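You operate a simulated robot arm through the tools that you are given. There is no shell and no other tool. Be economical: measure what you need, move in short steps, check, and stop when the job is done.

You are at the controls of a simulated two-armed robot. One attempt, no reset.

Task
Carry the grey module with both arms and set it on the free end of the island bench.

It is judged by the outcome, as a careful person would: the job done as asked, and still so three seconds after it is handed in. It fails if anything else is knocked over, pushed out of place, dropped, spilled or broken.

Robot
Two 6-joint arms with three-finger grippers on one trunk, on a base that drives. Base frame: it is fixed to the floor where the robot stands at the start and does not move with it; the origin is under the middle of the robot, x ahead of it, y to its left, z up; the surface under the hand at the start is at about z = 740. Units: mm, degrees, N and s.
The left shoulder is at the start at [40, 147, 1344], the right one opposite. With the tool pointing down near the work surface each hand reaches from about 280 to 480 mm from the robot's upright axis, wherever it stands, measured 20 degrees to its own side. Places, roughly: free end of the island bench [-1400, 1800, 800]. Payload 2.69 kg a hand.
The TCP of each hand is the grasp point between the finger pads, 29 mm short of the fingertips. In the tool frame z runs along the fingers and y along their closing line. The gripper opens to 120 mm. The gripper's body begins 78 mm behind the TCP.
Orientation is that of the tool frame in the base frame, as [roll, pitch, yaw] about the fixed x, y, z axes, in that order (R = Rz(yaw) Ry(pitch) Rx(roll)). With the fingers straight down and closing along the base's y, the tool's x points along the base's -x, its y along +y and its z along -z.

Tools
- The arms move only by the tool send_rows. It takes "left_commands", "right_commands" or both (then of equal length, played together; a hand with none holds still); each is a list of rows, each a list of 3 entries, a list of its own where there are three numbers: the turn, a rotation vector about the base's x, y, z in rad, then the shift along the base's x, y, z in mm, then the finger opening in mm, from 0 to 120. In form: [[[rx, ry, rz], [tx, ty, tz], grip], ...]. A call has 1 to 10 rows; each row shifts and turns the commanded pose from where the row before left it. Each row takes 0.2 s and may step no farther than 50 mm and 8.6 degrees from the row before; otherwise, or with a gripper value out of range, the whole call is refused. A pose out of reach is approached as far as the arm can. The call stops where the force on the tool passes 40 N (or 10 N more than at its start, if that is more) or the arm is blocked; 0.2 s more then pass. Each finger halts on what it meets, pressing with about 43 N; the grip force reading is that of the motor and also rises with nothing between the fingers. The clock runs only during rows and for 0.2 s after the last one: add rows that do not move to give the fingers time. It gives the time, the measured TCP pose, the force on the tool (base axes), the opening and the grip force at its end, in the units of the frame above (readings bear some noise), with the torque about the TCP (base axes, N m) and any sound that the robot's microphone picked up, and new pictures: "views" is both (left out), scene, wrist or none (wrist: the cameras of the hands that moved).
- Cameras (640 x 400 px; columns grow to the right, rows downward): "scene" is now at [86.1, -11.7, 1536.5]; the picture's right is [-0.18, -0.98, -0.00], its down [-0.86, 0.16, -0.49] and it looks along [0.48, -0.09, -0.87] (base axes); focal length 262 px, centre (320, 200). "left" rides on the left gripper at [63, 0, -104] in its tool frame; the picture's right is [-0.01, 1.00, 0.00], its down [-0.83, 0.00, -0.56] and it looks along [-0.56, 0.00, 0.83] (tool axes); focal length 275 px, centre (320, 200). "right" rides on the right gripper at [63, 0, -104] in its tool frame; the picture's right is [0.01, 1.00, 0.00], its down [-0.83, 0.00, -0.56] and it looks along [-0.56, 0.00, 0.83] (tool axes); focal length 275 px, centre (320, 200).
- slide_trunk(by): slides the trunk up (or, below 0, down) by that many mm; the arms and the scene camera ride with it, the base frame stays. It gives what a move gives, with no picture.
- base_move(legs): drives the robot by 1 to 6 legs, each [ahead, turn to the left] in mm and degrees, along the robot's own axes; the way and the turn of a leg run together, so that a leg with both is an arc; at most 1500 mm and 180 degrees a leg. The arms and the cameras ride along, it lands a little off, and it stops where it bumps. It gives what a move gives, and a new picture of the scene camera.
- aim_head(pan, tilt): turns the head with the scene camera to pan (to the left, within 86 degrees either way) and tilt (down, from -29 to 69), counted from straight ahead of the robot. It gives what a move gives, and a new picture of the scene camera.
- probe_pixels(camera, pixels): for up to 12 pixels [column, row] of the newest picture of that camera ("zoom" is the newest enlarged one), the place [x, y, z] in the base frame of the surface seen there, good to about 2 mm. The clock stands still meanwhile.
- zoom(camera, box): a new picture of the part [left, top, right, bottom] of that camera's present view, enlarged. The clock stands still meanwhile.
- close_job(): hands the job in; it is judged then, once.

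Go step by step. Measure first, check grasps and placings, and put right what went wrong. The budget is 80 turns and 260 pictures, counting those below and the enlarged ones. Unless the task says otherwise, let go and move clear before handing in, and close with one line.

The tools are called after "Request:" as a command line: name --argument value ..., lists and objects as JSON in quotes. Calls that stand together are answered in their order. send_rows: Moves the arms, as the interface text tells. Its arguments: {"type":"object","properties":{"left_commands":{"type":"array"},"right_commands":{"type":"array"},"views":{"type":"string","enum":["both","scene","wrist","none"]}},"required":[]} The other tools are called the same way: slide_trunk (by) slides the trunk up or down; base_move (legs) drives the base; aim_head (pan, tilt) turns the head that bears the scene camera; probe_pixels (camera, pixels) gives the place of the surface under pixels of a picture; zoom (camera, box) takes an enlarged picture of a part of a camera's view; close_job () hands the job in.

At the start:

```text
time: 0.0
left_tool_pos: [497.6, 89.5, 1031.3]
left_tcp_rot: [-180.0, 0.1, -179.9]
left_force: [0.2, -0.8, 0.3]
left_moment: [0.0, 0.01, 0.01]
left_width: 119.9
left_finger_force: 0.0
right_tool_pos: [413.7, -350.8, 972.3]
right_tcp_rot: [-179.9, 0.0, 179.9]
right_force: [-0.3, 0.4, -0.2]
right_moment: [0.02, 0.0, 0.01]
right_width: 120.1
right_finger_force: 0.0
trunk travel left (down, up): [-470.0, 27.0]
robot x, y, heading: [-3.2, -1.4, -0.1]
head pan, tilt: [-10.5, 60.8]
```

scene: 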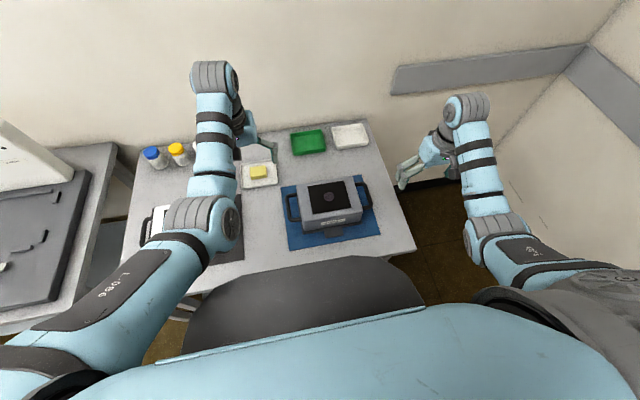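
right: 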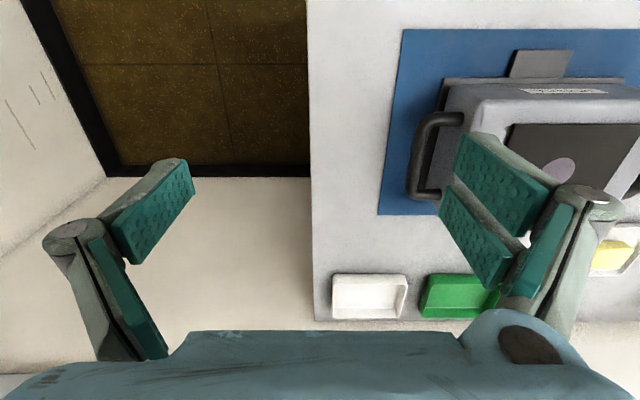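
left: 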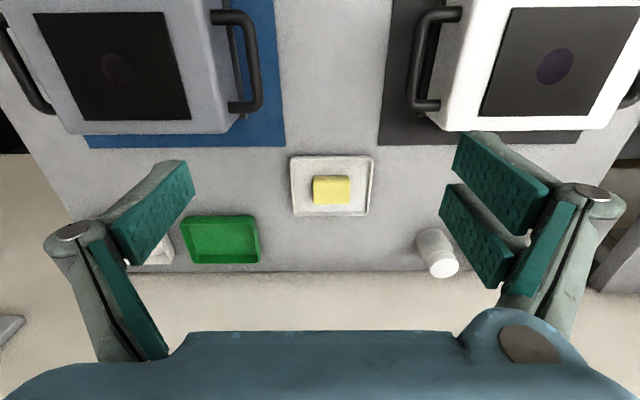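

The scene shows the grey module around (335,205) on a blue mat with handles at its left (293,205) and right (362,192). I'll zoom in on it to measure it.

Request:
zoom --camera "scene" --box '[260, 150, 420, 250]'

Request:
probe_pixels --camera "left" --pixels '[[255, 60], [235, 15], [243, 105], [232, 60], [120, 65], [10, 60], [200, 120], [60, 120], [270, 80], [215, 60]]'

Request:
probe_pixels --camera "right" --pixels '[[415, 160], [440, 120], [425, 193], [445, 160], [540, 65], [480, 100], [560, 90], [395, 150], [330, 150]]'

```text
4.00 times, centred on (340, 200) of scene
```

zoom: 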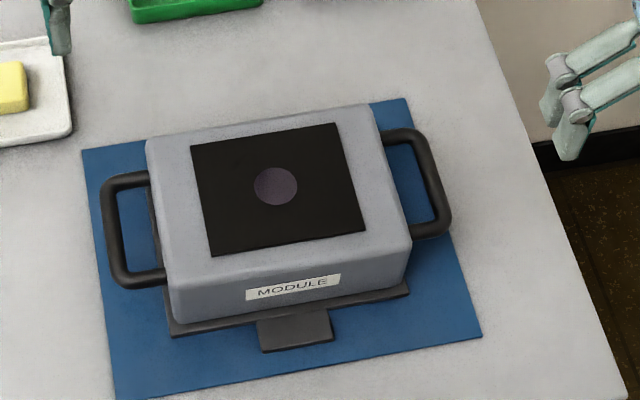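

```text
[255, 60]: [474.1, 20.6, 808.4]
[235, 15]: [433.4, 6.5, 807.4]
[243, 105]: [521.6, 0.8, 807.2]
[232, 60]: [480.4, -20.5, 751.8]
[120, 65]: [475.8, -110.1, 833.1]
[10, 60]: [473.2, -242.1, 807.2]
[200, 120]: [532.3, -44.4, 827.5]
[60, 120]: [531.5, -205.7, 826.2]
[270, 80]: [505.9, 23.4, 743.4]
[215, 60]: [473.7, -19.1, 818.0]
```

```text
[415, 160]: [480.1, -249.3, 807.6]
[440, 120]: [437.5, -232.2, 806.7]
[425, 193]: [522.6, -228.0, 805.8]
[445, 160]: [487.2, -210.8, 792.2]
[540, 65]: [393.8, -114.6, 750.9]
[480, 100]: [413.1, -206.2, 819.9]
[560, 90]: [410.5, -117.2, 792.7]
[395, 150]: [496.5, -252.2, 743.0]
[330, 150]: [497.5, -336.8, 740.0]
```

The module centre is near (475,-115), with bars at y≈15 and y≈-245, z≈800. Next I'll measure the bench edge and my front, the bars' thickness, and the dark plate and tab below the module.

Request:
probe_pixels --camera "zoom" --pixels '[[106, 230], [118, 230], [130, 230], [155, 230], [130, 180], [130, 277], [440, 190], [425, 190], [300, 335], [200, 325], [395, 298], [297, 286]]'

Request:
probe_pixels --camera "scene" --pixels '[[300, 275], [240, 290], [390, 258], [405, 249], [320, 262], [280, 268], [250, 262], [200, 280], [230, 285]]'

Request:
zoom --camera "right" --box '[370, 20, 640, 210]'

Request:
aim_head --pan 86 --tilt 20

```text
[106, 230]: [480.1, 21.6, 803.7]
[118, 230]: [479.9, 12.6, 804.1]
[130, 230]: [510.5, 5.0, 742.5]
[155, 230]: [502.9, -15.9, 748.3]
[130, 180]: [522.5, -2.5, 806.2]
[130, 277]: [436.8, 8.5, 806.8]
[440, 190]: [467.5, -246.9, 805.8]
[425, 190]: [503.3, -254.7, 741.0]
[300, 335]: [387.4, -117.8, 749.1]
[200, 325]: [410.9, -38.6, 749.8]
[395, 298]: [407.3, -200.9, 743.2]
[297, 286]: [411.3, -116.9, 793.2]
```

```text
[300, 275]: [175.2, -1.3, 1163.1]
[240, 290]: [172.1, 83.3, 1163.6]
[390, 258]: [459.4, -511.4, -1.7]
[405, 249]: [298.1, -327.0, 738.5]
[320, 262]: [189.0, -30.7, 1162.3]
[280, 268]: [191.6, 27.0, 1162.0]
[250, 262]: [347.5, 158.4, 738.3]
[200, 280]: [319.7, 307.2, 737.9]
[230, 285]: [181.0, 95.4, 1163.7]
```

```text
2.11 times, centred on (505, 115) of right
```

zoom: 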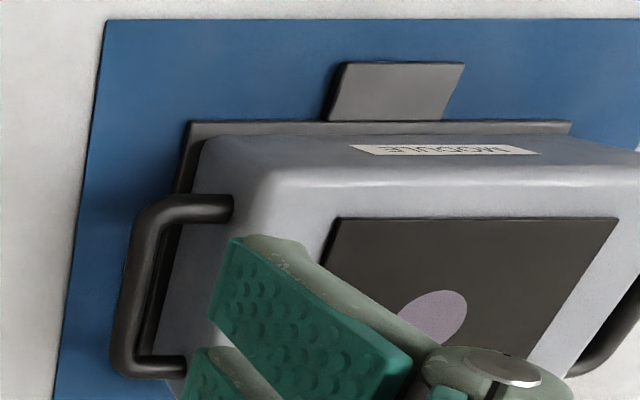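

```text
time: 1.7
left_tool_pos: [497.2, 89.9, 1032.6]
left_tcp_rot: [180.0, 0.1, -179.9]
left_force: [0.5, -0.8, 0.0]
left_moment: [0.0, 0.0, -0.03]
left_width: 120.1
left_finger_force: 0.1
right_tool_pos: [413.5, -351.3, 972.1]
right_tcp_rot: [-180.0, 0.0, -180.0]
right_force: [1.2, -0.2, 0.2]
right_moment: [0.01, -0.02, 0.01]
right_width: 120.0
right_finger_force: 0.1
trunk travel left (down, up): [-470.0, 27.0]
robot x, y, heading: [-1.1, -3.5, -0.1]
head pan, tilt: [85.9, 20.0]
```

scene: 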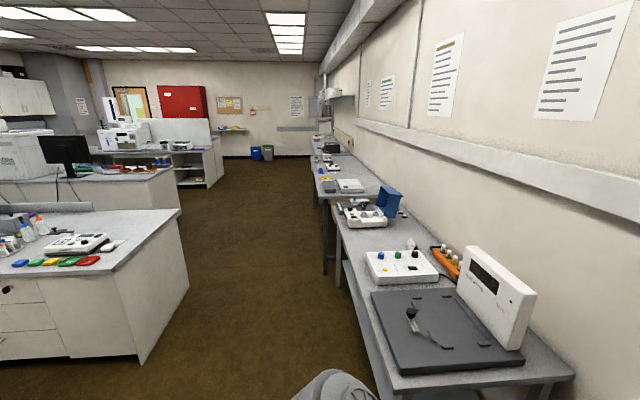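

The plate is about 6 mm thick under the module, and the bars are about 14 mm across with tops at z≈807. The island bench is at the left of the view, (0–180, 210–280); I'll probe its top and the things on it.

Request:
probe_pixels --camera "scene" --pixels '[[178, 209], [112, 273], [150, 230], [70, 275], [60, 270], [20, 250], [80, 212], [120, 245], [95, 260], [140, 212], [188, 288], [140, 362]]'

Request:
zoom --camera "scene" --box '[0, 170, 200, 295]'

```text
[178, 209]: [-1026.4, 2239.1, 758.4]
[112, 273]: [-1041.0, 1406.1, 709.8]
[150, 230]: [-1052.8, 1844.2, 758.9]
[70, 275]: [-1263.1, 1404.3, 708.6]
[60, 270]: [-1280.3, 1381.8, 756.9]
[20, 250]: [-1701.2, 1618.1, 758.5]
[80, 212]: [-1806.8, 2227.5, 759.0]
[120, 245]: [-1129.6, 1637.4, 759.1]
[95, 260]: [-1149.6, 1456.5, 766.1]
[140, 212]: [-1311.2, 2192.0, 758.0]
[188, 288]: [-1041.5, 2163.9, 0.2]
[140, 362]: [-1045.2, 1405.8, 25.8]
```

```text
3.20 times, centred on (100, 232) of scene
```

zoom: 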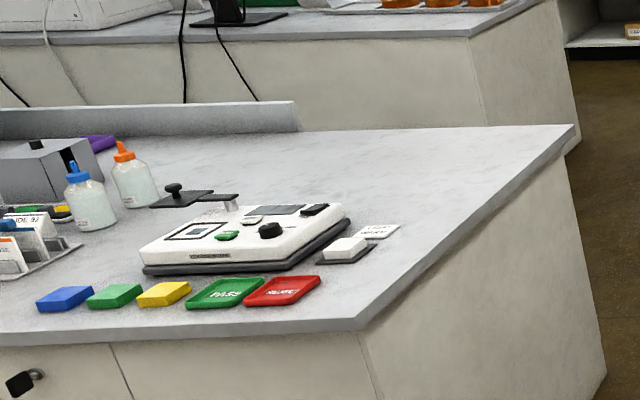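

The island top is at z≈759, with its end edge at x≈-1030 from y≈1390 to 2240. I'll probe the objects on it to bound the free zone, and the wall benches for aisle width.

Request:
probe_pixels --camera "zoom" --pixels '[[380, 232], [350, 215], [345, 262], [335, 208], [235, 200], [155, 170], [300, 285], [140, 265], [295, 112], [572, 127], [355, 320], [230, 170]]'

Request:
probe_pixels --camera "scene" --pixels '[[395, 385], [340, 215], [322, 200], [345, 260], [340, 390], [300, 300], [250, 370], [220, 300], [325, 375], [475, 392]]'

Request:
aim_head --pan 86 --tilt 60

Request:
aim_head --pan -86 --tilt 40

```text
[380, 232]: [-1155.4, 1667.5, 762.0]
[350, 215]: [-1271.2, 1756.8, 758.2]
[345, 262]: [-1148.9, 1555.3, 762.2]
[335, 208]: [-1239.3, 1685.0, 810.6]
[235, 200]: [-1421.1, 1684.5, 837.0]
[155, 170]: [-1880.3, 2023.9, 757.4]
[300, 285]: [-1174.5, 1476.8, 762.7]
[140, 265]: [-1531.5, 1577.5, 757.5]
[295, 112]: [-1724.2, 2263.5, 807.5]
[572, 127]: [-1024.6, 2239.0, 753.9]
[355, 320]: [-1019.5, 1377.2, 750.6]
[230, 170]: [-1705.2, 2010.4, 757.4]
```

```text
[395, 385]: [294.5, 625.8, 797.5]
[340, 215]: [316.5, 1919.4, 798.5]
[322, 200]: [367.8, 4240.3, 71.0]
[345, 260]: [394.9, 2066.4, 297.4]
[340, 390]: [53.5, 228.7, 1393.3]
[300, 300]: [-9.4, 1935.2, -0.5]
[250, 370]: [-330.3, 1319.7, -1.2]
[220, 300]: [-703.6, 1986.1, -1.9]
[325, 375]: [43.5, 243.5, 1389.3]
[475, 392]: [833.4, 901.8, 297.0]
```

```text
time: 2.8
left_tool_pos: [497.3, 89.6, 1032.2]
left_tcp_rot: [-180.0, 0.0, -179.9]
left_force: [-0.2, 0.0, -0.2]
left_moment: [0.01, 0.0, 0.02]
left_width: 120.1
left_finger_force: 0.0
right_tool_pos: [412.6, -350.4, 971.8]
right_tcp_rot: [180.0, 0.0, -179.9]
right_force: [0.4, 0.0, 0.5]
right_moment: [0.01, 0.01, -0.04]
right_width: 120.0
right_finger_force: 0.1
trunk travel left (down, up): [-470.0, 27.0]
robot x, y, heading: [-4.4, -4.3, 0.3]
head pan, tilt: [85.9, 60.0]
```

scene: 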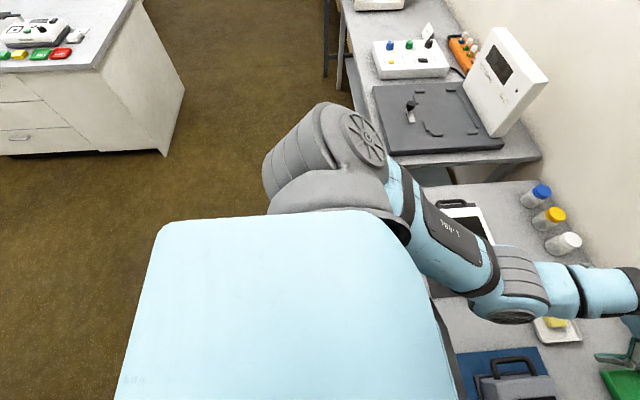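

```text
time: 5.4
left_tool_pos: [496.5, 90.6, 1032.1]
left_tcp_rot: [180.0, 0.0, -179.9]
left_force: [0.3, 0.2, 1.3]
left_moment: [-0.01, 0.04, 0.01]
left_width: 120.1
left_finger_force: 0.0
right_tool_pos: [412.8, -351.8, 970.8]
right_tcp_rot: [180.0, 0.0, -179.9]
right_force: [1.4, 0.1, 0.3]
right_moment: [-0.03, -0.02, -0.03]
right_width: 120.1
right_finger_force: 0.1
trunk travel left (down, up): [-470.0, 27.0]
robot x, y, heading: [-0.6, -2.0, -0.2]
head pan, tilt: [-85.9, 40.0]
```

scene: 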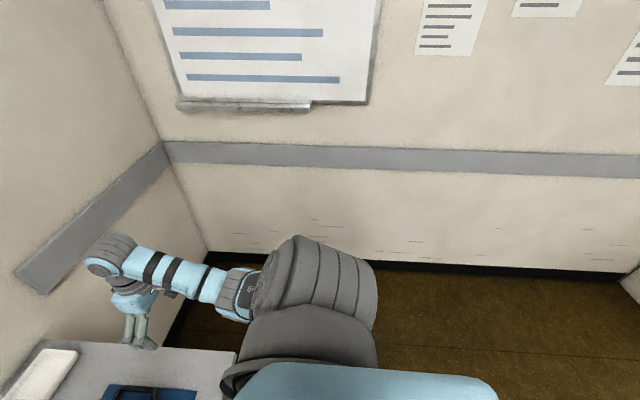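

The right wall is well away and the floor behind looks clear. I'll probe floor and corner points, then turn the head forward and lower the trunk 120 mm for more reach.

Request:
probe_pixels --camera "scene" --pixels '[[420, 262], [630, 280], [600, 350], [500, 320], [635, 300]]'

Request:
slide_trunk --by -120

Request:
aim_head --pan -12 --tilt 55

```text
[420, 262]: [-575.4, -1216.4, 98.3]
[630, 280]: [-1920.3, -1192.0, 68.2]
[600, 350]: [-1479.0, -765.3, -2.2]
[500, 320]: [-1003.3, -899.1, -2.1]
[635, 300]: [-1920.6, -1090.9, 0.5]
```

```text
time: 6.9
left_tool_pos: [496.5, 89.7, 910.8]
left_tcp_rot: [-180.0, 0.0, -179.9]
left_force: [-1.0, -0.1, 0.3]
left_moment: [-0.02, -0.01, -0.02]
left_width: 120.0
left_finger_force: 0.0
right_tool_pos: [413.8, -351.0, 851.5]
right_tcp_rot: [-179.9, -0.1, -180.0]
right_force: [0.4, -1.3, 0.0]
right_moment: [0.01, 0.04, 0.0]
right_width: 120.0
right_finger_force: 0.0
trunk travel left (down, up): [-350.0, 147.0]
robot x, y, heading: [2.2, -0.1, 0.3]
head pan, tilt: [-85.9, 40.0]
```

```text
time: 8.3
left_tool_pos: [497.0, 89.1, 910.6]
left_tcp_rot: [179.9, -0.1, -179.9]
left_force: [0.0, 0.0, 0.1]
left_moment: [0.03, 0.03, 0.01]
left_width: 119.9
left_finger_force: 0.0
right_tool_pos: [414.5, -350.8, 851.9]
right_tcp_rot: [-180.0, 0.0, 180.0]
right_force: [-0.2, -0.6, -0.4]
right_moment: [0.04, -0.02, 0.01]
right_width: 119.9
right_finger_force: 0.1
trunk travel left (down, up): [-350.0, 147.0]
robot x, y, heading: [-1.1, -2.1, 0.0]
head pan, tilt: [-12.0, 55.0]
```

scene: 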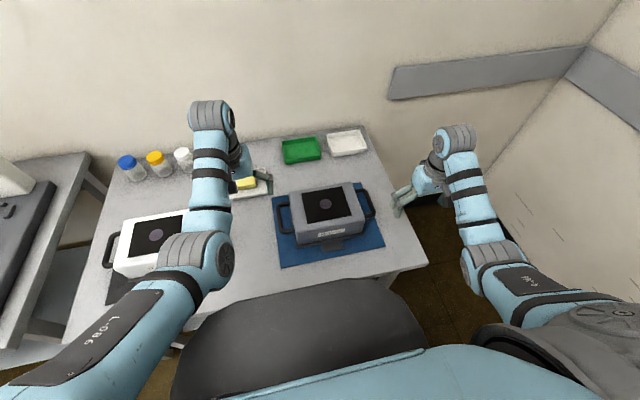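

All poses are aligned. I'll raise the right hand, then bring both hands above their bars (left y≈14, right y≈-244.5, x≈478) at z≈900, narrowing the fingers to 34 mm.

Request:
send_rows --left_commands '[[[0, 0, 0], [0, 0, 0], 90], [[0, 0, 0], [-6, -25, -3], 60], [[0, 0, 0], [-6, -25, -3], 34], [[0, 0, 0], [-6, -25, -4], 34], [[0, 0, 0], [0, 0, 0], 34]]' --right_commands '[[[0, 0, 0], [0, 0, 48], 90], [[0, 0, 0], [22, 36, 0], 60], [[0, 0, 0], [22, 36, 0], 34], [[0, 0, 0], [20, 34, 0], 34], [[0, 0, 0], [0, 0, 0], 34]]'

```text
time: 9.6
left_tool_pos: [496.3, 38.8, 896.1]
left_tcp_rot: [179.3, 0.1, -179.2]
left_force: [-0.6, 0.3, 0.2]
left_moment: [0.01, 0.0, -0.01]
left_width: 34.1
left_finger_force: 0.1
left hand out of reach, approached as far as the arm can: row 4
right_tool_pos: [486.5, -262.5, 869.4]
right_tcp_rot: [-180.0, -0.1, -179.8]
right_force: [0.5, -0.6, 0.7]
right_moment: [0.02, 0.0, -0.04]
right_width: 33.5
right_finger_force: 0.0
right hand out of reach, approached as far as the arm can: row 1
trunk travel left (down, up): [-350.0, 147.0]
robot x, y, heading: [2.1, 3.5, 0.0]
head pan, tilt: [-12.0, 55.0]
```

scene: 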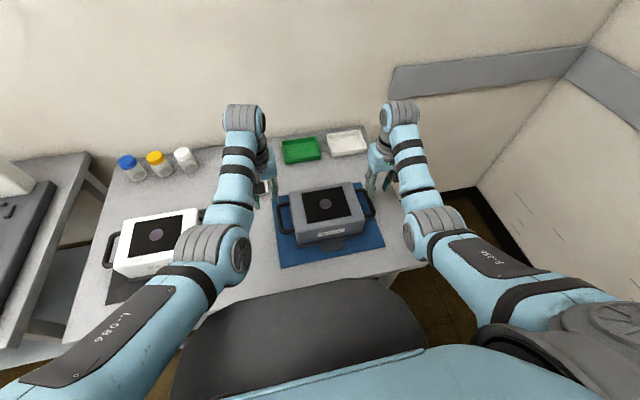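
right: 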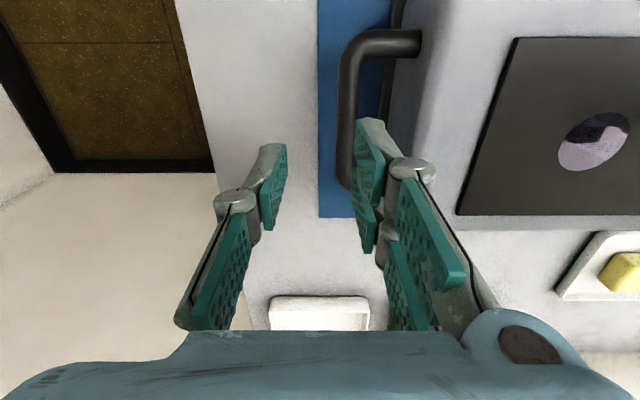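
left: 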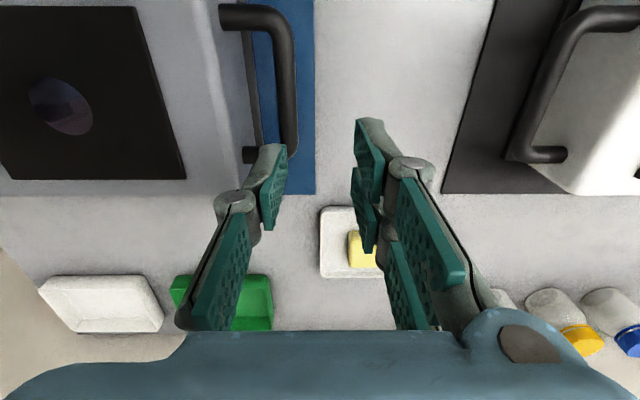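

Both hands stopped short: the low trunk seems to put the arms at a limit when high and close in. I'll raise the trunk 75 mm, which opens the posture and leaves travel to lift the module with the trunk later.

Request:
slide_trunk --by 75

Request:
send_rows --left_commands '[[[0, 0, 0], [0, 0, -20], 34], [[0, 0, 0], [0, 0, -20], 34]]' --right_commands '[[[0, 0, 0], [0, 0, -20], 34], [[0, 0, 0], [0, 0, 0], 34]]' --views "none"

```text
time: 10.7
left_tool_pos: [496.7, 39.8, 971.1]
left_tcp_rot: [179.6, 0.0, -179.2]
left_force: [-0.5, -0.1, 0.2]
left_moment: [0.01, -0.03, 0.03]
left_width: 34.0
left_finger_force: 0.1
right_tool_pos: [486.3, -262.1, 944.9]
right_tcp_rot: [-180.0, 0.0, 179.9]
right_force: [0.0, -0.2, 1.2]
right_moment: [-0.01, -0.01, 0.0]
right_width: 33.9
right_finger_force: 0.0
trunk travel left (down, up): [-425.0, 72.0]
robot x, y, heading: [-0.9, 2.4, -0.0]
head pan, tilt: [-12.0, 55.0]
```

```text
time: 11.3
left_tool_pos: [497.3, 35.8, 933.9]
left_tcp_rot: [179.8, 0.1, -179.5]
left_force: [-0.4, 0.9, 0.0]
left_moment: [0.01, -0.04, -0.01]
left_width: 34.0
left_finger_force: 0.1
right_tool_pos: [486.0, -262.6, 925.0]
right_tcp_rot: [180.0, -0.1, 180.0]
right_force: [0.2, 0.3, -0.1]
right_moment: [0.02, 0.01, 0.01]
right_width: 33.9
right_finger_force: 0.0
trunk travel left (down, up): [-425.0, 72.0]
robot x, y, heading: [-2.4, -1.6, 0.0]
head pan, tilt: [-12.0, 55.0]
```

Reachable now. Move both hands over the bars at z≈885.

Request:
send_rows --left_commands '[[[0, 0, 0], [-6, -7, -16], 34], [[0, 0, 0], [-6, -7, -16], 34], [[0, 0, 0], [-7, -8, -17], 34], [[0, 0, 0], [0, 0, 0], 34]]' --right_commands '[[[0, 0, 0], [-3, 6, -13], 34], [[0, 0, 0], [-3, 6, -13], 34], [[0, 0, 0], [-2, 6, -14], 34], [[0, 0, 0], [0, 0, 0], 34]]'

```text
time: 12.3
left_tool_pos: [486.3, 28.4, 882.9]
left_tcp_rot: [179.1, 0.3, -178.8]
left_force: [0.3, -0.5, -0.3]
left_moment: [0.01, -0.02, 0.02]
left_width: 34.1
left_finger_force: 0.2
left hand out of reach, approached as far as the arm can: row 3
right_tool_pos: [478.3, -243.9, 884.6]
right_tcp_rot: [-179.9, -0.1, -179.9]
right_force: [-0.6, 0.5, -0.1]
right_moment: [0.0, 0.0, 0.06]
right_width: 34.0
right_finger_force: 0.1
trunk travel left (down, up): [-425.0, 72.0]
robot x, y, heading: [-0.0, 0.8, 0.3]
head pan, tilt: [-12.0, 55.0]
```

scene: 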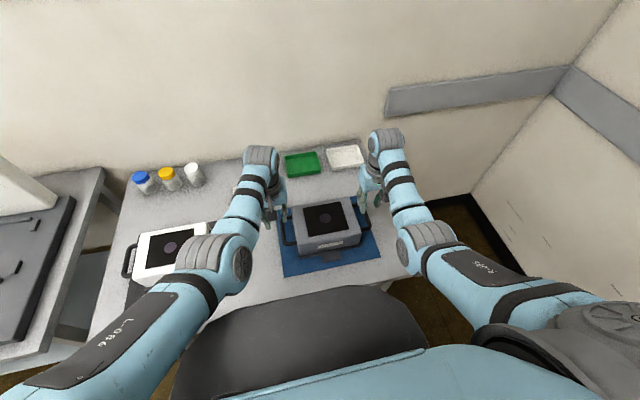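
right: 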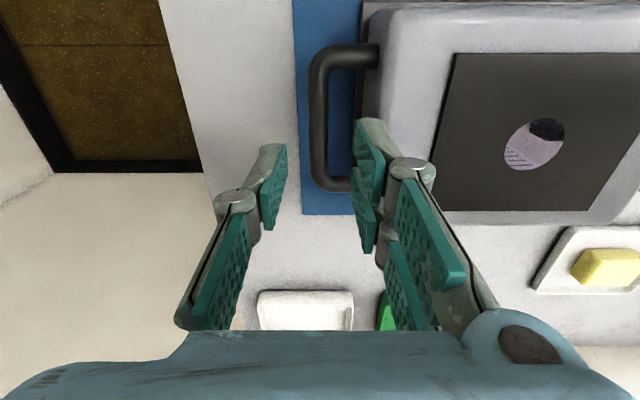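
left: 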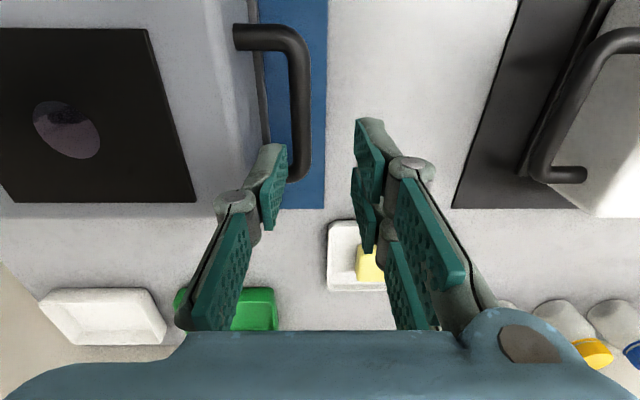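

The left arm cannot reach that far inboard because the module sits 115 mm right of my centre. I'll raise up, back off in a gentle S to shift the base about 115 mm to the right, then re-approach squarely.

Request:
slide_trunk --by 60

Request:
base_move --legs '[[-150, 0], [-350, 19], [-350, -19]]'

```text
time: 13.3
left_tool_pos: [485.7, 29.4, 939.5]
left_tcp_rot: [179.1, 0.1, -178.8]
left_force: [0.8, 0.1, 0.5]
left_moment: [0.03, 0.01, 0.03]
left_width: 33.6
left_finger_force: 0.1
right_tool_pos: [478.9, -244.8, 944.9]
right_tcp_rot: [180.0, -0.1, -179.9]
right_force: [-0.1, 0.2, 0.0]
right_moment: [-0.02, -0.02, 0.0]
right_width: 34.0
right_finger_force: 0.1
trunk travel left (down, up): [-485.0, 12.0]
robot x, y, heading: [0.9, -1.7, 0.2]
head pan, tilt: [-12.0, 55.0]
```

```text
time: 18.4
left_tool_pos: [-352.1, -83.4, 937.6]
left_tcp_rot: [179.0, -0.2, -178.4]
left_force: [0.9, 0.2, 0.0]
left_moment: [-0.02, 0.06, 0.0]
left_width: 34.2
left_finger_force: 0.1
right_tool_pos: [-357.0, -357.6, 943.9]
right_tcp_rot: [-179.9, -0.1, -179.7]
right_force: [-0.2, 0.3, 0.6]
right_moment: [0.01, 0.0, 0.0]
right_width: 34.0
right_finger_force: 0.0
trunk travel left (down, up): [-485.0, 12.0]
robot x, y, heading: [-843.3, -119.0, 0.1]
head pan, tilt: [-12.0, 55.0]
```

scene: 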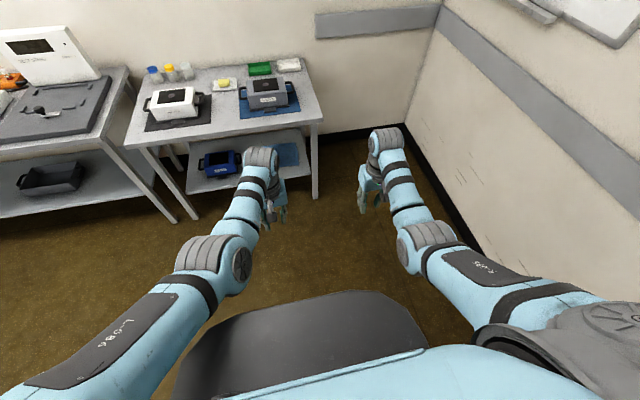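

The shift worked: the robot is at y≈-119, heading 0.1. I'll place the hands at ±129 mm from the robot's midline and probe the bench edge and lower shelf for clearance.

Request:
probe_pixels --camera "scene" --pixels '[[225, 138], [290, 125], [240, 180], [300, 168], [317, 195], [317, 122], [270, 180], [193, 215]]'

Request:
send_rows --left_commands '[[[0, 0, 0], [-4, 31, 0], 34], [[0, 0, 0], [-4, 31, 0], 34], [[0, 0, 0], [-4, 31, 0], 34], [[0, 0, 0], [0, 0, 0], 34]]' --right_commands '[[[0, 0, 0], [-3, 36, 0], 34], [[0, 0, 0], [-3, 36, 0], 34], [[0, 0, 0], [-2, 36, 0], 34], [[0, 0, 0], [0, 0, 0], 34]]' --views "scene"

```text
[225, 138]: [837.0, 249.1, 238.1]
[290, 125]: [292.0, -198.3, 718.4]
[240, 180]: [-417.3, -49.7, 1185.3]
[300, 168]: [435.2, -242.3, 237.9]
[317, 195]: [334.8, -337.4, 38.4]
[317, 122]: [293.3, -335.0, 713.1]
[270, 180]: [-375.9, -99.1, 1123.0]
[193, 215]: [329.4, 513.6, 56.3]
```

```text
time: 19.4
left_tool_pos: [-366.2, 8.7, 938.9]
left_tcp_rot: [179.0, 0.0, -178.5]
left_force: [0.4, -0.3, 0.1]
left_moment: [0.0, -0.02, 0.02]
left_width: 34.0
left_finger_force: 0.0
right_tool_pos: [-368.0, -250.7, 944.1]
right_tcp_rot: [-179.9, 0.0, -179.7]
right_force: [0.0, 0.3, -0.3]
right_moment: [-0.01, 0.04, 0.0]
right_width: 34.0
right_finger_force: 0.1
trunk travel left (down, up): [-485.0, 12.0]
robot x, y, heading: [-839.7, -117.2, 0.1]
head pan, tilt: [-12.0, 55.0]
```

scene: 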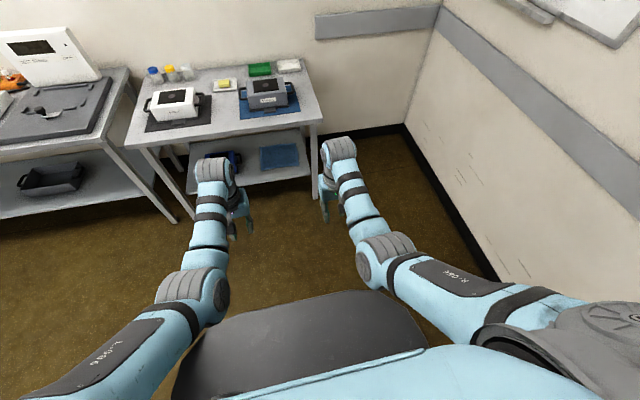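

Hands are symmetric. Drive ahead 848 mm back to the bench.

Request:
base_move --legs '[[848, 0]]'

```text
time: 23.9
left_tool_pos: [477.7, 9.8, 939.6]
left_tcp_rot: [179.0, 0.0, -178.7]
left_force: [-0.6, -1.0, 0.0]
left_moment: [-0.04, -0.01, 0.01]
left_width: 34.2
left_finger_force: 0.1
right_tool_pos: [477.5, -249.5, 945.5]
right_tcp_rot: [179.9, 0.0, -179.9]
right_force: [0.5, -0.8, -0.2]
right_moment: [0.01, -0.02, -0.01]
right_width: 34.0
right_finger_force: 0.0
trunk travel left (down, up): [-485.0, 12.0]
robot x, y, heading: [3.6, -112.6, 0.1]
head pan, tilt: [-12.0, 55.0]
```

scene: 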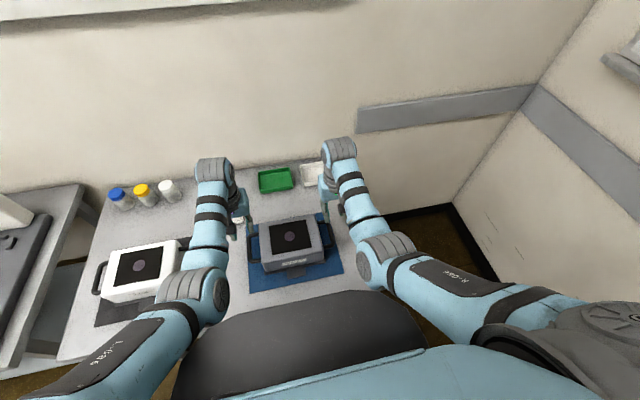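

Now aligned with the module. I'll lower the trunk 55 mm, trim the left tilt and y, and look from the wrists.

Request:
slide_trunk --by -55

Request:
send_rows --left_commands '[[[-0.0175, 0, -0.022], [0, 3, -5], 34], [[0, 0, 0], [0, 1, -5], 34], [[0, 0, 0], [0, 0, 0], 34]]' --right_commands '[[[0, 0, 0], [0, 3, -7], 34], [[0, 0, 0], [0, 2, -8], 34], [[0, 0, 0], [0, 0, 0], 34]]'

```text
time: 24.8
left_tool_pos: [479.0, 10.2, 885.4]
left_tcp_rot: [179.1, -0.1, -178.7]
left_force: [0.0, -1.0, -0.8]
left_moment: [-0.01, 0.04, 0.03]
left_width: 33.9
left_finger_force: 0.0
right_tool_pos: [477.1, -249.6, 889.9]
right_tcp_rot: [-180.0, 0.0, -179.9]
right_force: [0.3, 0.6, 0.1]
right_moment: [0.01, -0.01, -0.03]
right_width: 34.2
right_finger_force: 0.0
trunk travel left (down, up): [-430.0, 67.0]
robot x, y, heading: [2.4, -115.1, 0.3]
head pan, tilt: [-12.0, 55.0]
```

```text
time: 25.6
left_tool_pos: [478.9, 13.2, 873.9]
left_tcp_rot: [180.0, -0.1, -179.9]
left_force: [-0.1, 0.6, 0.5]
left_moment: [0.02, -0.03, 0.02]
left_width: 33.8
left_finger_force: 0.0
right_tool_pos: [478.4, -245.6, 875.3]
right_tcp_rot: [-180.0, 0.0, -180.0]
right_force: [0.3, 0.3, 0.0]
right_moment: [-0.01, 0.02, -0.01]
right_width: 34.0
right_finger_force: 0.0
trunk travel left (down, up): [-430.0, 67.0]
robot x, y, heading: [9.7, -114.8, 0.1]
head pan, tilt: [-12.0, 55.0]
```

scene: 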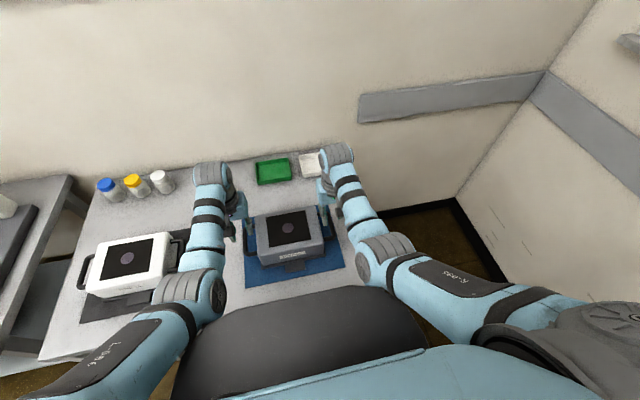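
right: 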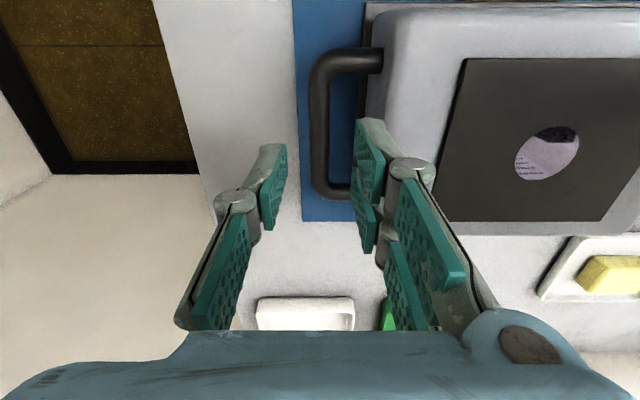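
left: 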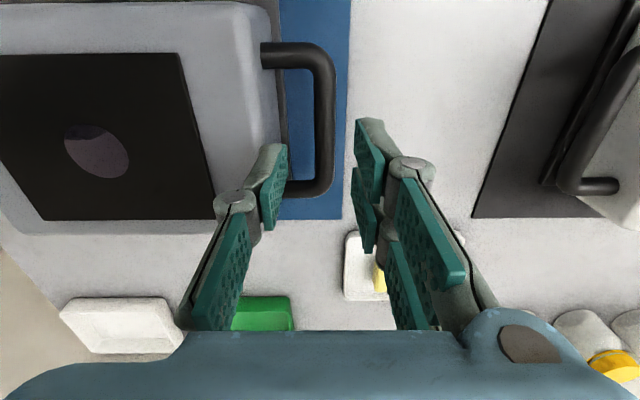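

Both bars lie between the fingers, at right col ~320 and left col ~325. I'll probe their edges precisely before descending.

Request:
probe_pixels --camera "right" --pixels '[[310, 110], [315, 110], [320, 110], [325, 110], [329, 110], [378, 110], [320, 60], [325, 185]]'

Request:
probe_pixels --camera "left" --pixels '[[316, 110], [320, 110], [325, 110], [330, 110], [335, 110], [272, 100], [325, 60], [320, 185]]'

```text
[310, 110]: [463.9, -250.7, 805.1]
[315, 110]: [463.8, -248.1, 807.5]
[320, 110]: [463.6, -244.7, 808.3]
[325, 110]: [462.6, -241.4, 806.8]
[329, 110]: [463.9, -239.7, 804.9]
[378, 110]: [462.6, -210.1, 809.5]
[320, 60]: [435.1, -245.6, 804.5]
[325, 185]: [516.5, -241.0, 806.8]
```

```text
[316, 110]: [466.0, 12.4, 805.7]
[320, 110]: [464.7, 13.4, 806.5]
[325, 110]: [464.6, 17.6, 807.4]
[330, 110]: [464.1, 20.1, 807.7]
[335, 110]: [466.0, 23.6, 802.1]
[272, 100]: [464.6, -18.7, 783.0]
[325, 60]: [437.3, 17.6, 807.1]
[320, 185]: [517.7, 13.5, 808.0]
```

The left bar is centred at y≈17 and the right at -245, tops at 808. I'll shift the left hand +3.5 and descend both to z≈801.

Request:
send_rows --left_commands '[[[0, 0, 0], [0, 3.5, -13], 34], [[0, 0, 0], [0, 0, -20], 34], [[0, 0, 0], [0, 0, -20], 34], [[0, 0, 0], [0, 0, -20], 34], [[0, 0, 0], [0, 0, 0], 34]]' --right_commands '[[[0, 0, 0], [0, 0, -14], 34], [[0, 0, 0], [0, 0, -20], 34], [[0, 0, 0], [0, 0, -20], 34], [[0, 0, 0], [0, 0, -20], 34], [[0, 0, 0], [0, 0, 0], 34]]'

```text
time: 26.8
left_tool_pos: [478.0, 17.5, 801.2]
left_tcp_rot: [-179.9, -0.1, -179.9]
left_force: [0.0, 0.1, 0.7]
left_moment: [-0.01, 0.01, 0.0]
left_width: 34.0
left_finger_force: 0.1
right_tool_pos: [478.4, -245.5, 800.6]
right_tcp_rot: [-180.0, 0.1, -179.9]
right_force: [-0.5, -0.3, 0.0]
right_moment: [-0.01, -0.01, -0.02]
right_width: 33.7
right_finger_force: 0.1
trunk travel left (down, up): [-430.0, 67.0]
robot x, y, heading: [4.0, -113.4, -0.0]
head pan, tilt: [-12.0, 55.0]
```

scene: 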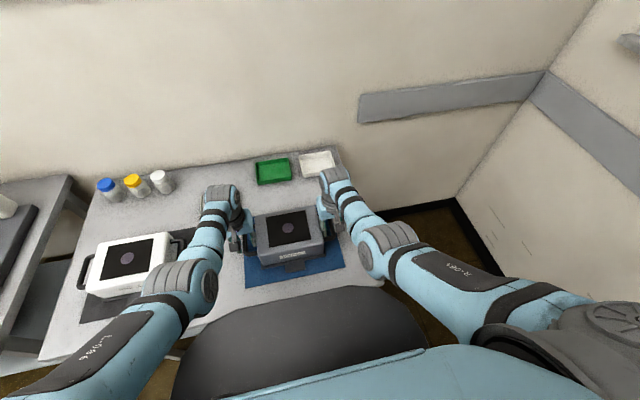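
right: 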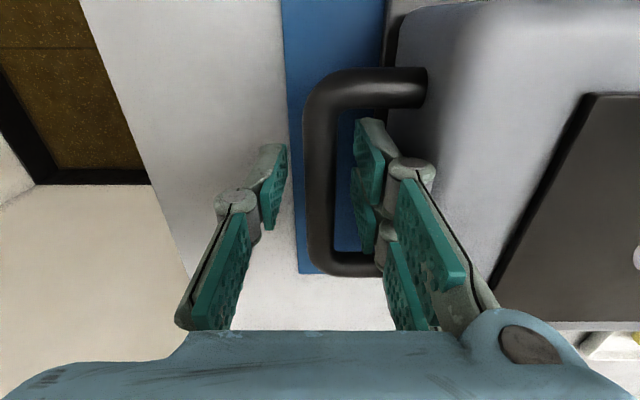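
left: 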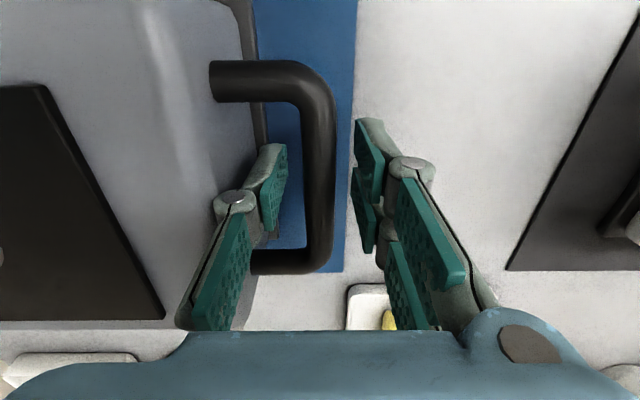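

The fingers straddle each bar cleanly. Closing both hands.

Request:
send_rows --left_commands '[[[0, 0, 0], [0, 0, 0], 15], [[0, 0, 0], [0, 0, 0], 5], [[0, 0, 0], [0, 0, 0], 0], [[0, 0, 0], [0, 0, 0], 0]]' --right_commands '[[[0, 0, 0], [0, 0, 0], 15], [[0, 0, 0], [0, 0, 0], 5], [[0, 0, 0], [0, 0, 0], 0], [[0, 0, 0], [0, 0, 0], 0]]'

```text
time: 27.8
left_tool_pos: [478.3, 15.7, 801.2]
left_tcp_rot: [-179.8, -0.2, 179.9]
left_force: [1.0, -12.5, 0.0]
left_moment: [0.03, 0.03, -0.69]
left_width: 12.3
left_finger_force: 39.9
right_tool_pos: [477.1, -245.0, 802.1]
right_tcp_rot: [179.9, -0.2, -179.9]
right_force: [-3.1, 11.2, 1.1]
right_moment: [0.08, -0.09, 1.16]
right_width: 12.8
right_finger_force: 38.9
trunk travel left (down, up): [-430.0, 67.0]
robot x, y, heading: [2.3, -115.8, 0.1]
head pan, tilt: [-12.0, 55.0]
```

scene: 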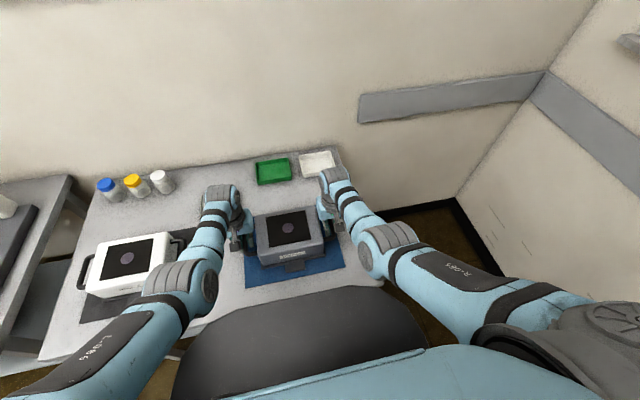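
right: 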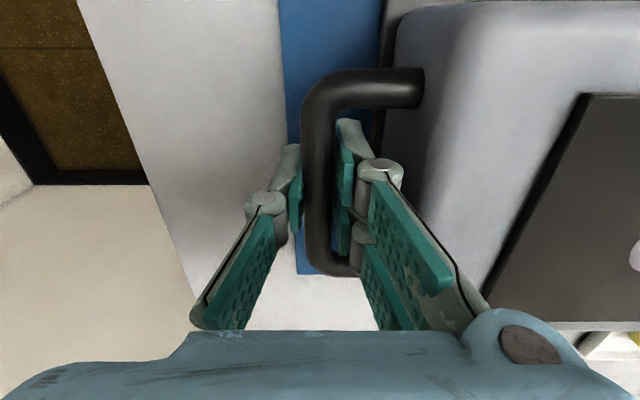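
left: 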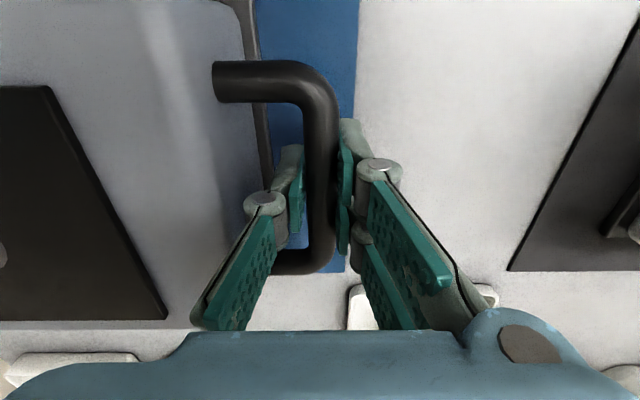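

Both grips hold (12.3 and 12.8 mm, ~40 N). A mild 12 N pull apart remains, so I'll relax the hands 1 mm inward and test-lift 8 mm with both arms.

Request:
send_rows --left_commands '[[[0, 0, 0], [0, -1.2, 0], 0], [[0, 0, 0], [0, 0, 4], 0], [[0, 0, 0], [0, 0, 4], 0], [[0, 0, 0], [0, 0, 0], 0]]' --right_commands '[[[0, 0, 0], [0, 1, 0], 0], [[0, 0, 0], [0, 0, 4], 0], [[0, 0, 0], [0, 0, 4], 0], [[0, 0, 0], [0, 0, 0], 0]]' --views "scene"

```text
time: 28.8
left_tool_pos: [478.8, 15.7, 807.5]
left_tcp_rot: [-180.0, -0.2, -179.9]
left_force: [0.8, -5.0, -4.7]
left_moment: [0.0, 0.03, -0.71]
left_width: 12.5
left_finger_force: 39.8
right_tool_pos: [477.5, -244.3, 808.3]
right_tcp_rot: [-179.9, -0.1, -179.8]
right_force: [-1.5, 3.3, -5.0]
right_moment: [0.01, -0.03, 1.04]
right_width: 12.5
right_finger_force: 39.1
trunk travel left (down, up): [-430.0, 67.0]
robot x, y, heading: [6.9, -112.0, -0.0]
head pan, tilt: [-12.0, 55.0]
```

scene: 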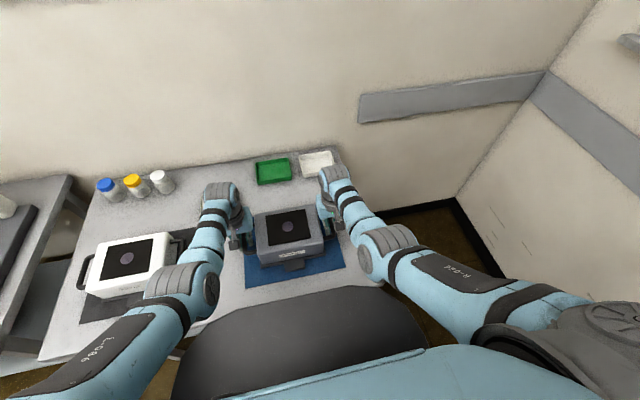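

About 5 N on each hand, so it is lifting roughly 1 kg. I'll zoom to see whether the plate below comes along.

Request:
zoom --camera "scene" --box '[230, 190, 360, 290]'

Request:
slide_trunk --by 40

Request:
zoom --camera "scene" --box '[230, 190, 360, 290]'

```text
4.00 times, centred on (295, 240) of scene
```

zoom: 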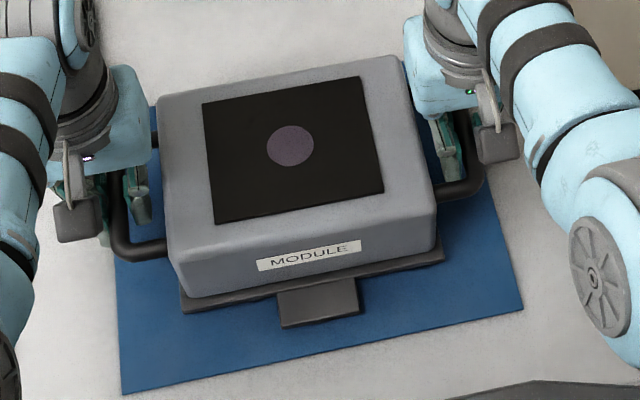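

```text
time: 29.7
left_tool_pos: [478.6, 15.8, 849.9]
left_tcp_rot: [-179.9, -0.1, -179.8]
left_force: [0.5, 1.2, 0.0]
left_moment: [-0.01, 0.0, -0.01]
left_width: 0.1
left_finger_force: 28.4
right_tool_pos: [477.7, -244.1, 848.5]
right_tcp_rot: [180.0, 0.0, -179.8]
right_force: [-0.4, -0.6, -0.4]
right_moment: [-0.01, 0.01, -0.01]
right_width: 0.2
right_finger_force: 28.3
trunk travel left (down, up): [-470.0, 27.0]
robot x, y, heading: [10.0, -114.0, 0.1]
head pan, tilt: [-12.0, 55.0]
```

```text
4.00 times, centred on (295, 240) of scene
```

zoom: 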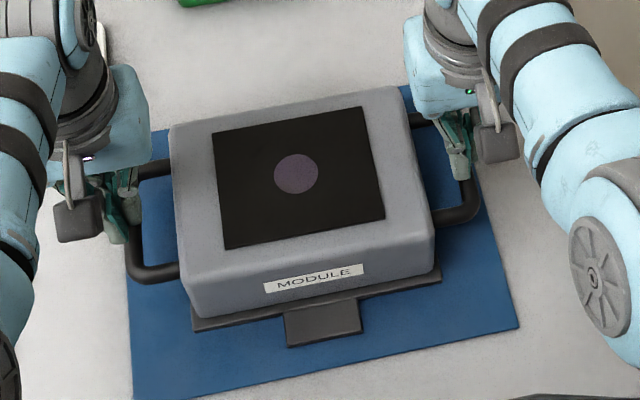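

The fingers closed to 0: the bars slipped out and the module stayed on the mat. I'll measure whether it moved and look closely at the plate and tab, to see if something holds it down.

Request:
probe_pixels --camera "zoom" --pixels '[[295, 175], [315, 280], [330, 325], [250, 320], [420, 280], [140, 220], [468, 190], [400, 95], [185, 130], [195, 310], [430, 255], [355, 345]]'

Request:
zoom --camera "scene" --box '[260, 240, 350, 290]'

Request:
zoom --camera "left" --box '[0, 0, 640, 400]'

Request:
zoom --camera "scene" --box '[60, 220, 200, 340]'

```text
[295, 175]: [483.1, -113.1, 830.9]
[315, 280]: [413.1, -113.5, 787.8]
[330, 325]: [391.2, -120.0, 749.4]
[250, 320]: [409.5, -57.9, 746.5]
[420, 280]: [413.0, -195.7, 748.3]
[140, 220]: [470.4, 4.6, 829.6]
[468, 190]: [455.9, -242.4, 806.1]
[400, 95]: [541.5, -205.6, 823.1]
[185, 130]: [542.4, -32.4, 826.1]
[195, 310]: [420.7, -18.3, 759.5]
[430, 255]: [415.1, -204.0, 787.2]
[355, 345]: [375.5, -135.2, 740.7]
```

```text
7.11 times, centred on (305, 265) of scene
```

zoom: 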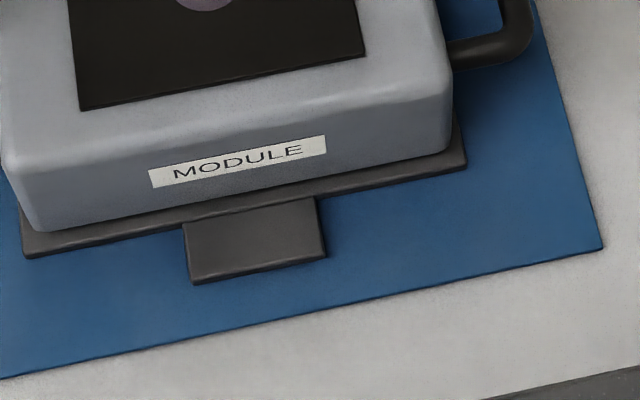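

```text
1.00 times, centred on (320, 200) of left (not enlarged: the box is as wide or as high as the picture)
```

zoom: 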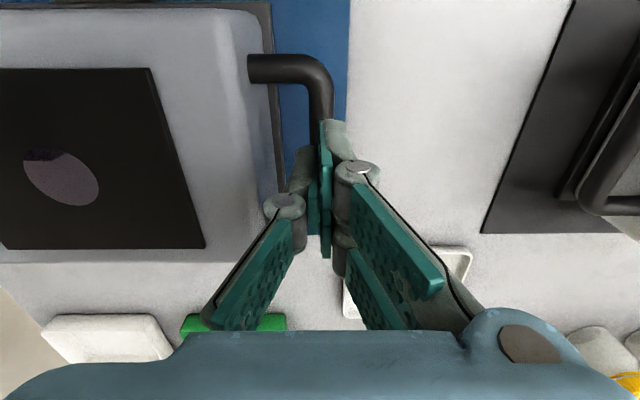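

```text
3.33 times, centred on (130, 280) of scene
```

zoom: 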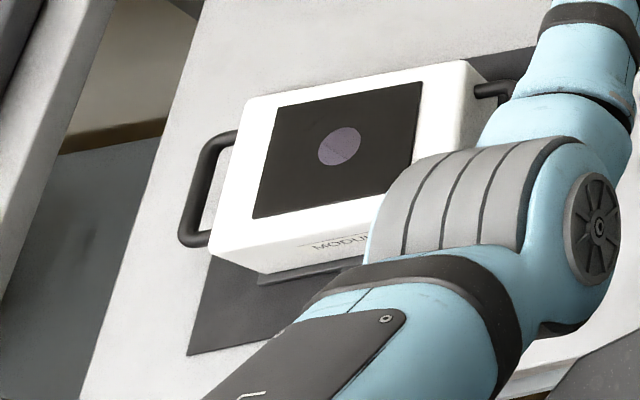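

The module is essentially where it was (top z≈831), with no visible lock yet. I'll reopen, re-measure the bars and look at the tab more closely from the wrists.

Request:
send_rows --left_commands '[[[0, 0, 0], [0, 0, 0], 20], [[0, 0, 0], [0, 0, 0], 34], [[0, 0, 0], [0, 0, 0], 34]]' --right_commands '[[[0, 0, 0], [0, 0, 0], 20], [[0, 0, 0], [0, 0, 0], 34], [[0, 0, 0], [0, 0, 0], 34]]' --views "wrist"

```text
time: 30.5
left_tool_pos: [478.9, 15.4, 849.2]
left_tcp_rot: [179.9, -0.1, -179.9]
left_force: [0.0, -0.7, 0.2]
left_moment: [-0.02, 0.0, 0.0]
left_width: 33.9
left_finger_force: 0.1
right_tool_pos: [478.4, -244.1, 848.7]
right_tcp_rot: [180.0, -0.1, -179.9]
right_force: [-0.9, 0.2, 0.1]
right_moment: [0.0, -0.02, -0.01]
right_width: 33.9
right_finger_force: 0.1
trunk travel left (down, up): [-470.0, 27.0]
robot x, y, heading: [3.8, -115.6, -0.1]
head pan, tilt: [-12.0, 55.0]
```

right: 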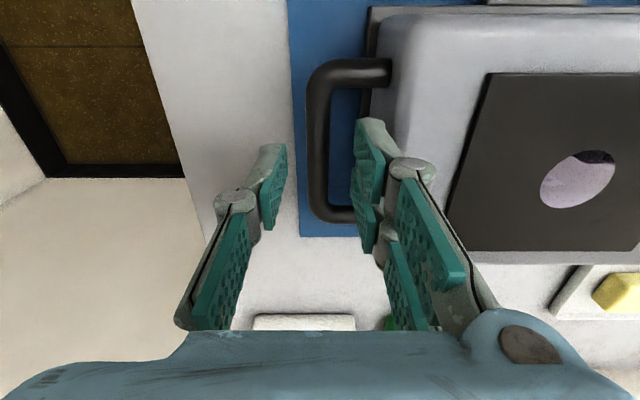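
left: 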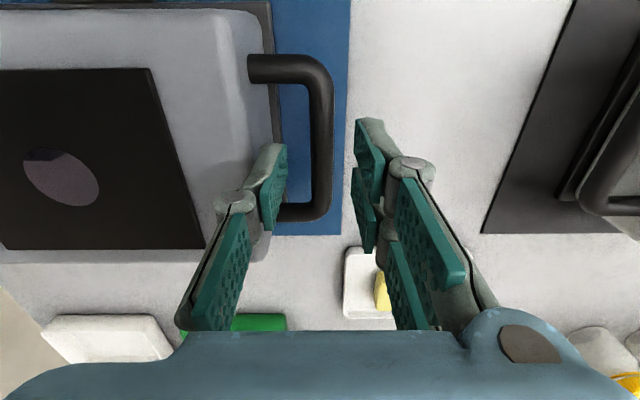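

I'll re-probe the bars, then re-grasp slightly lower and lift in small monitored steps.

Request:
probe_pixels --camera "right" --pixels '[[309, 130], [318, 130], [328, 130], [320, 75], [325, 205], [560, 190], [367, 50], [530, 2]]'

Request:
probe_pixels --camera "left" --pixels '[[313, 130], [322, 130], [331, 130], [322, 75], [318, 205], [60, 180], [275, 60], [275, 100]]'

```text
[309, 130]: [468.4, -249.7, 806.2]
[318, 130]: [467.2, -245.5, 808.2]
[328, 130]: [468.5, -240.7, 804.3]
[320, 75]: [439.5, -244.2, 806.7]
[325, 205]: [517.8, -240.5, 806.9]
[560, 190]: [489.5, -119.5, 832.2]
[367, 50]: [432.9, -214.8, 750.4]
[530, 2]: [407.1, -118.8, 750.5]
```

```text
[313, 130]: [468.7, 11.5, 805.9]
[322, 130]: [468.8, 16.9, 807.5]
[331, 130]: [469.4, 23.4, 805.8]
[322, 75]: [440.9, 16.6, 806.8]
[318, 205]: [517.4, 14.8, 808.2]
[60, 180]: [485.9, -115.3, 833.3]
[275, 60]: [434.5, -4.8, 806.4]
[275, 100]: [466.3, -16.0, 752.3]
```

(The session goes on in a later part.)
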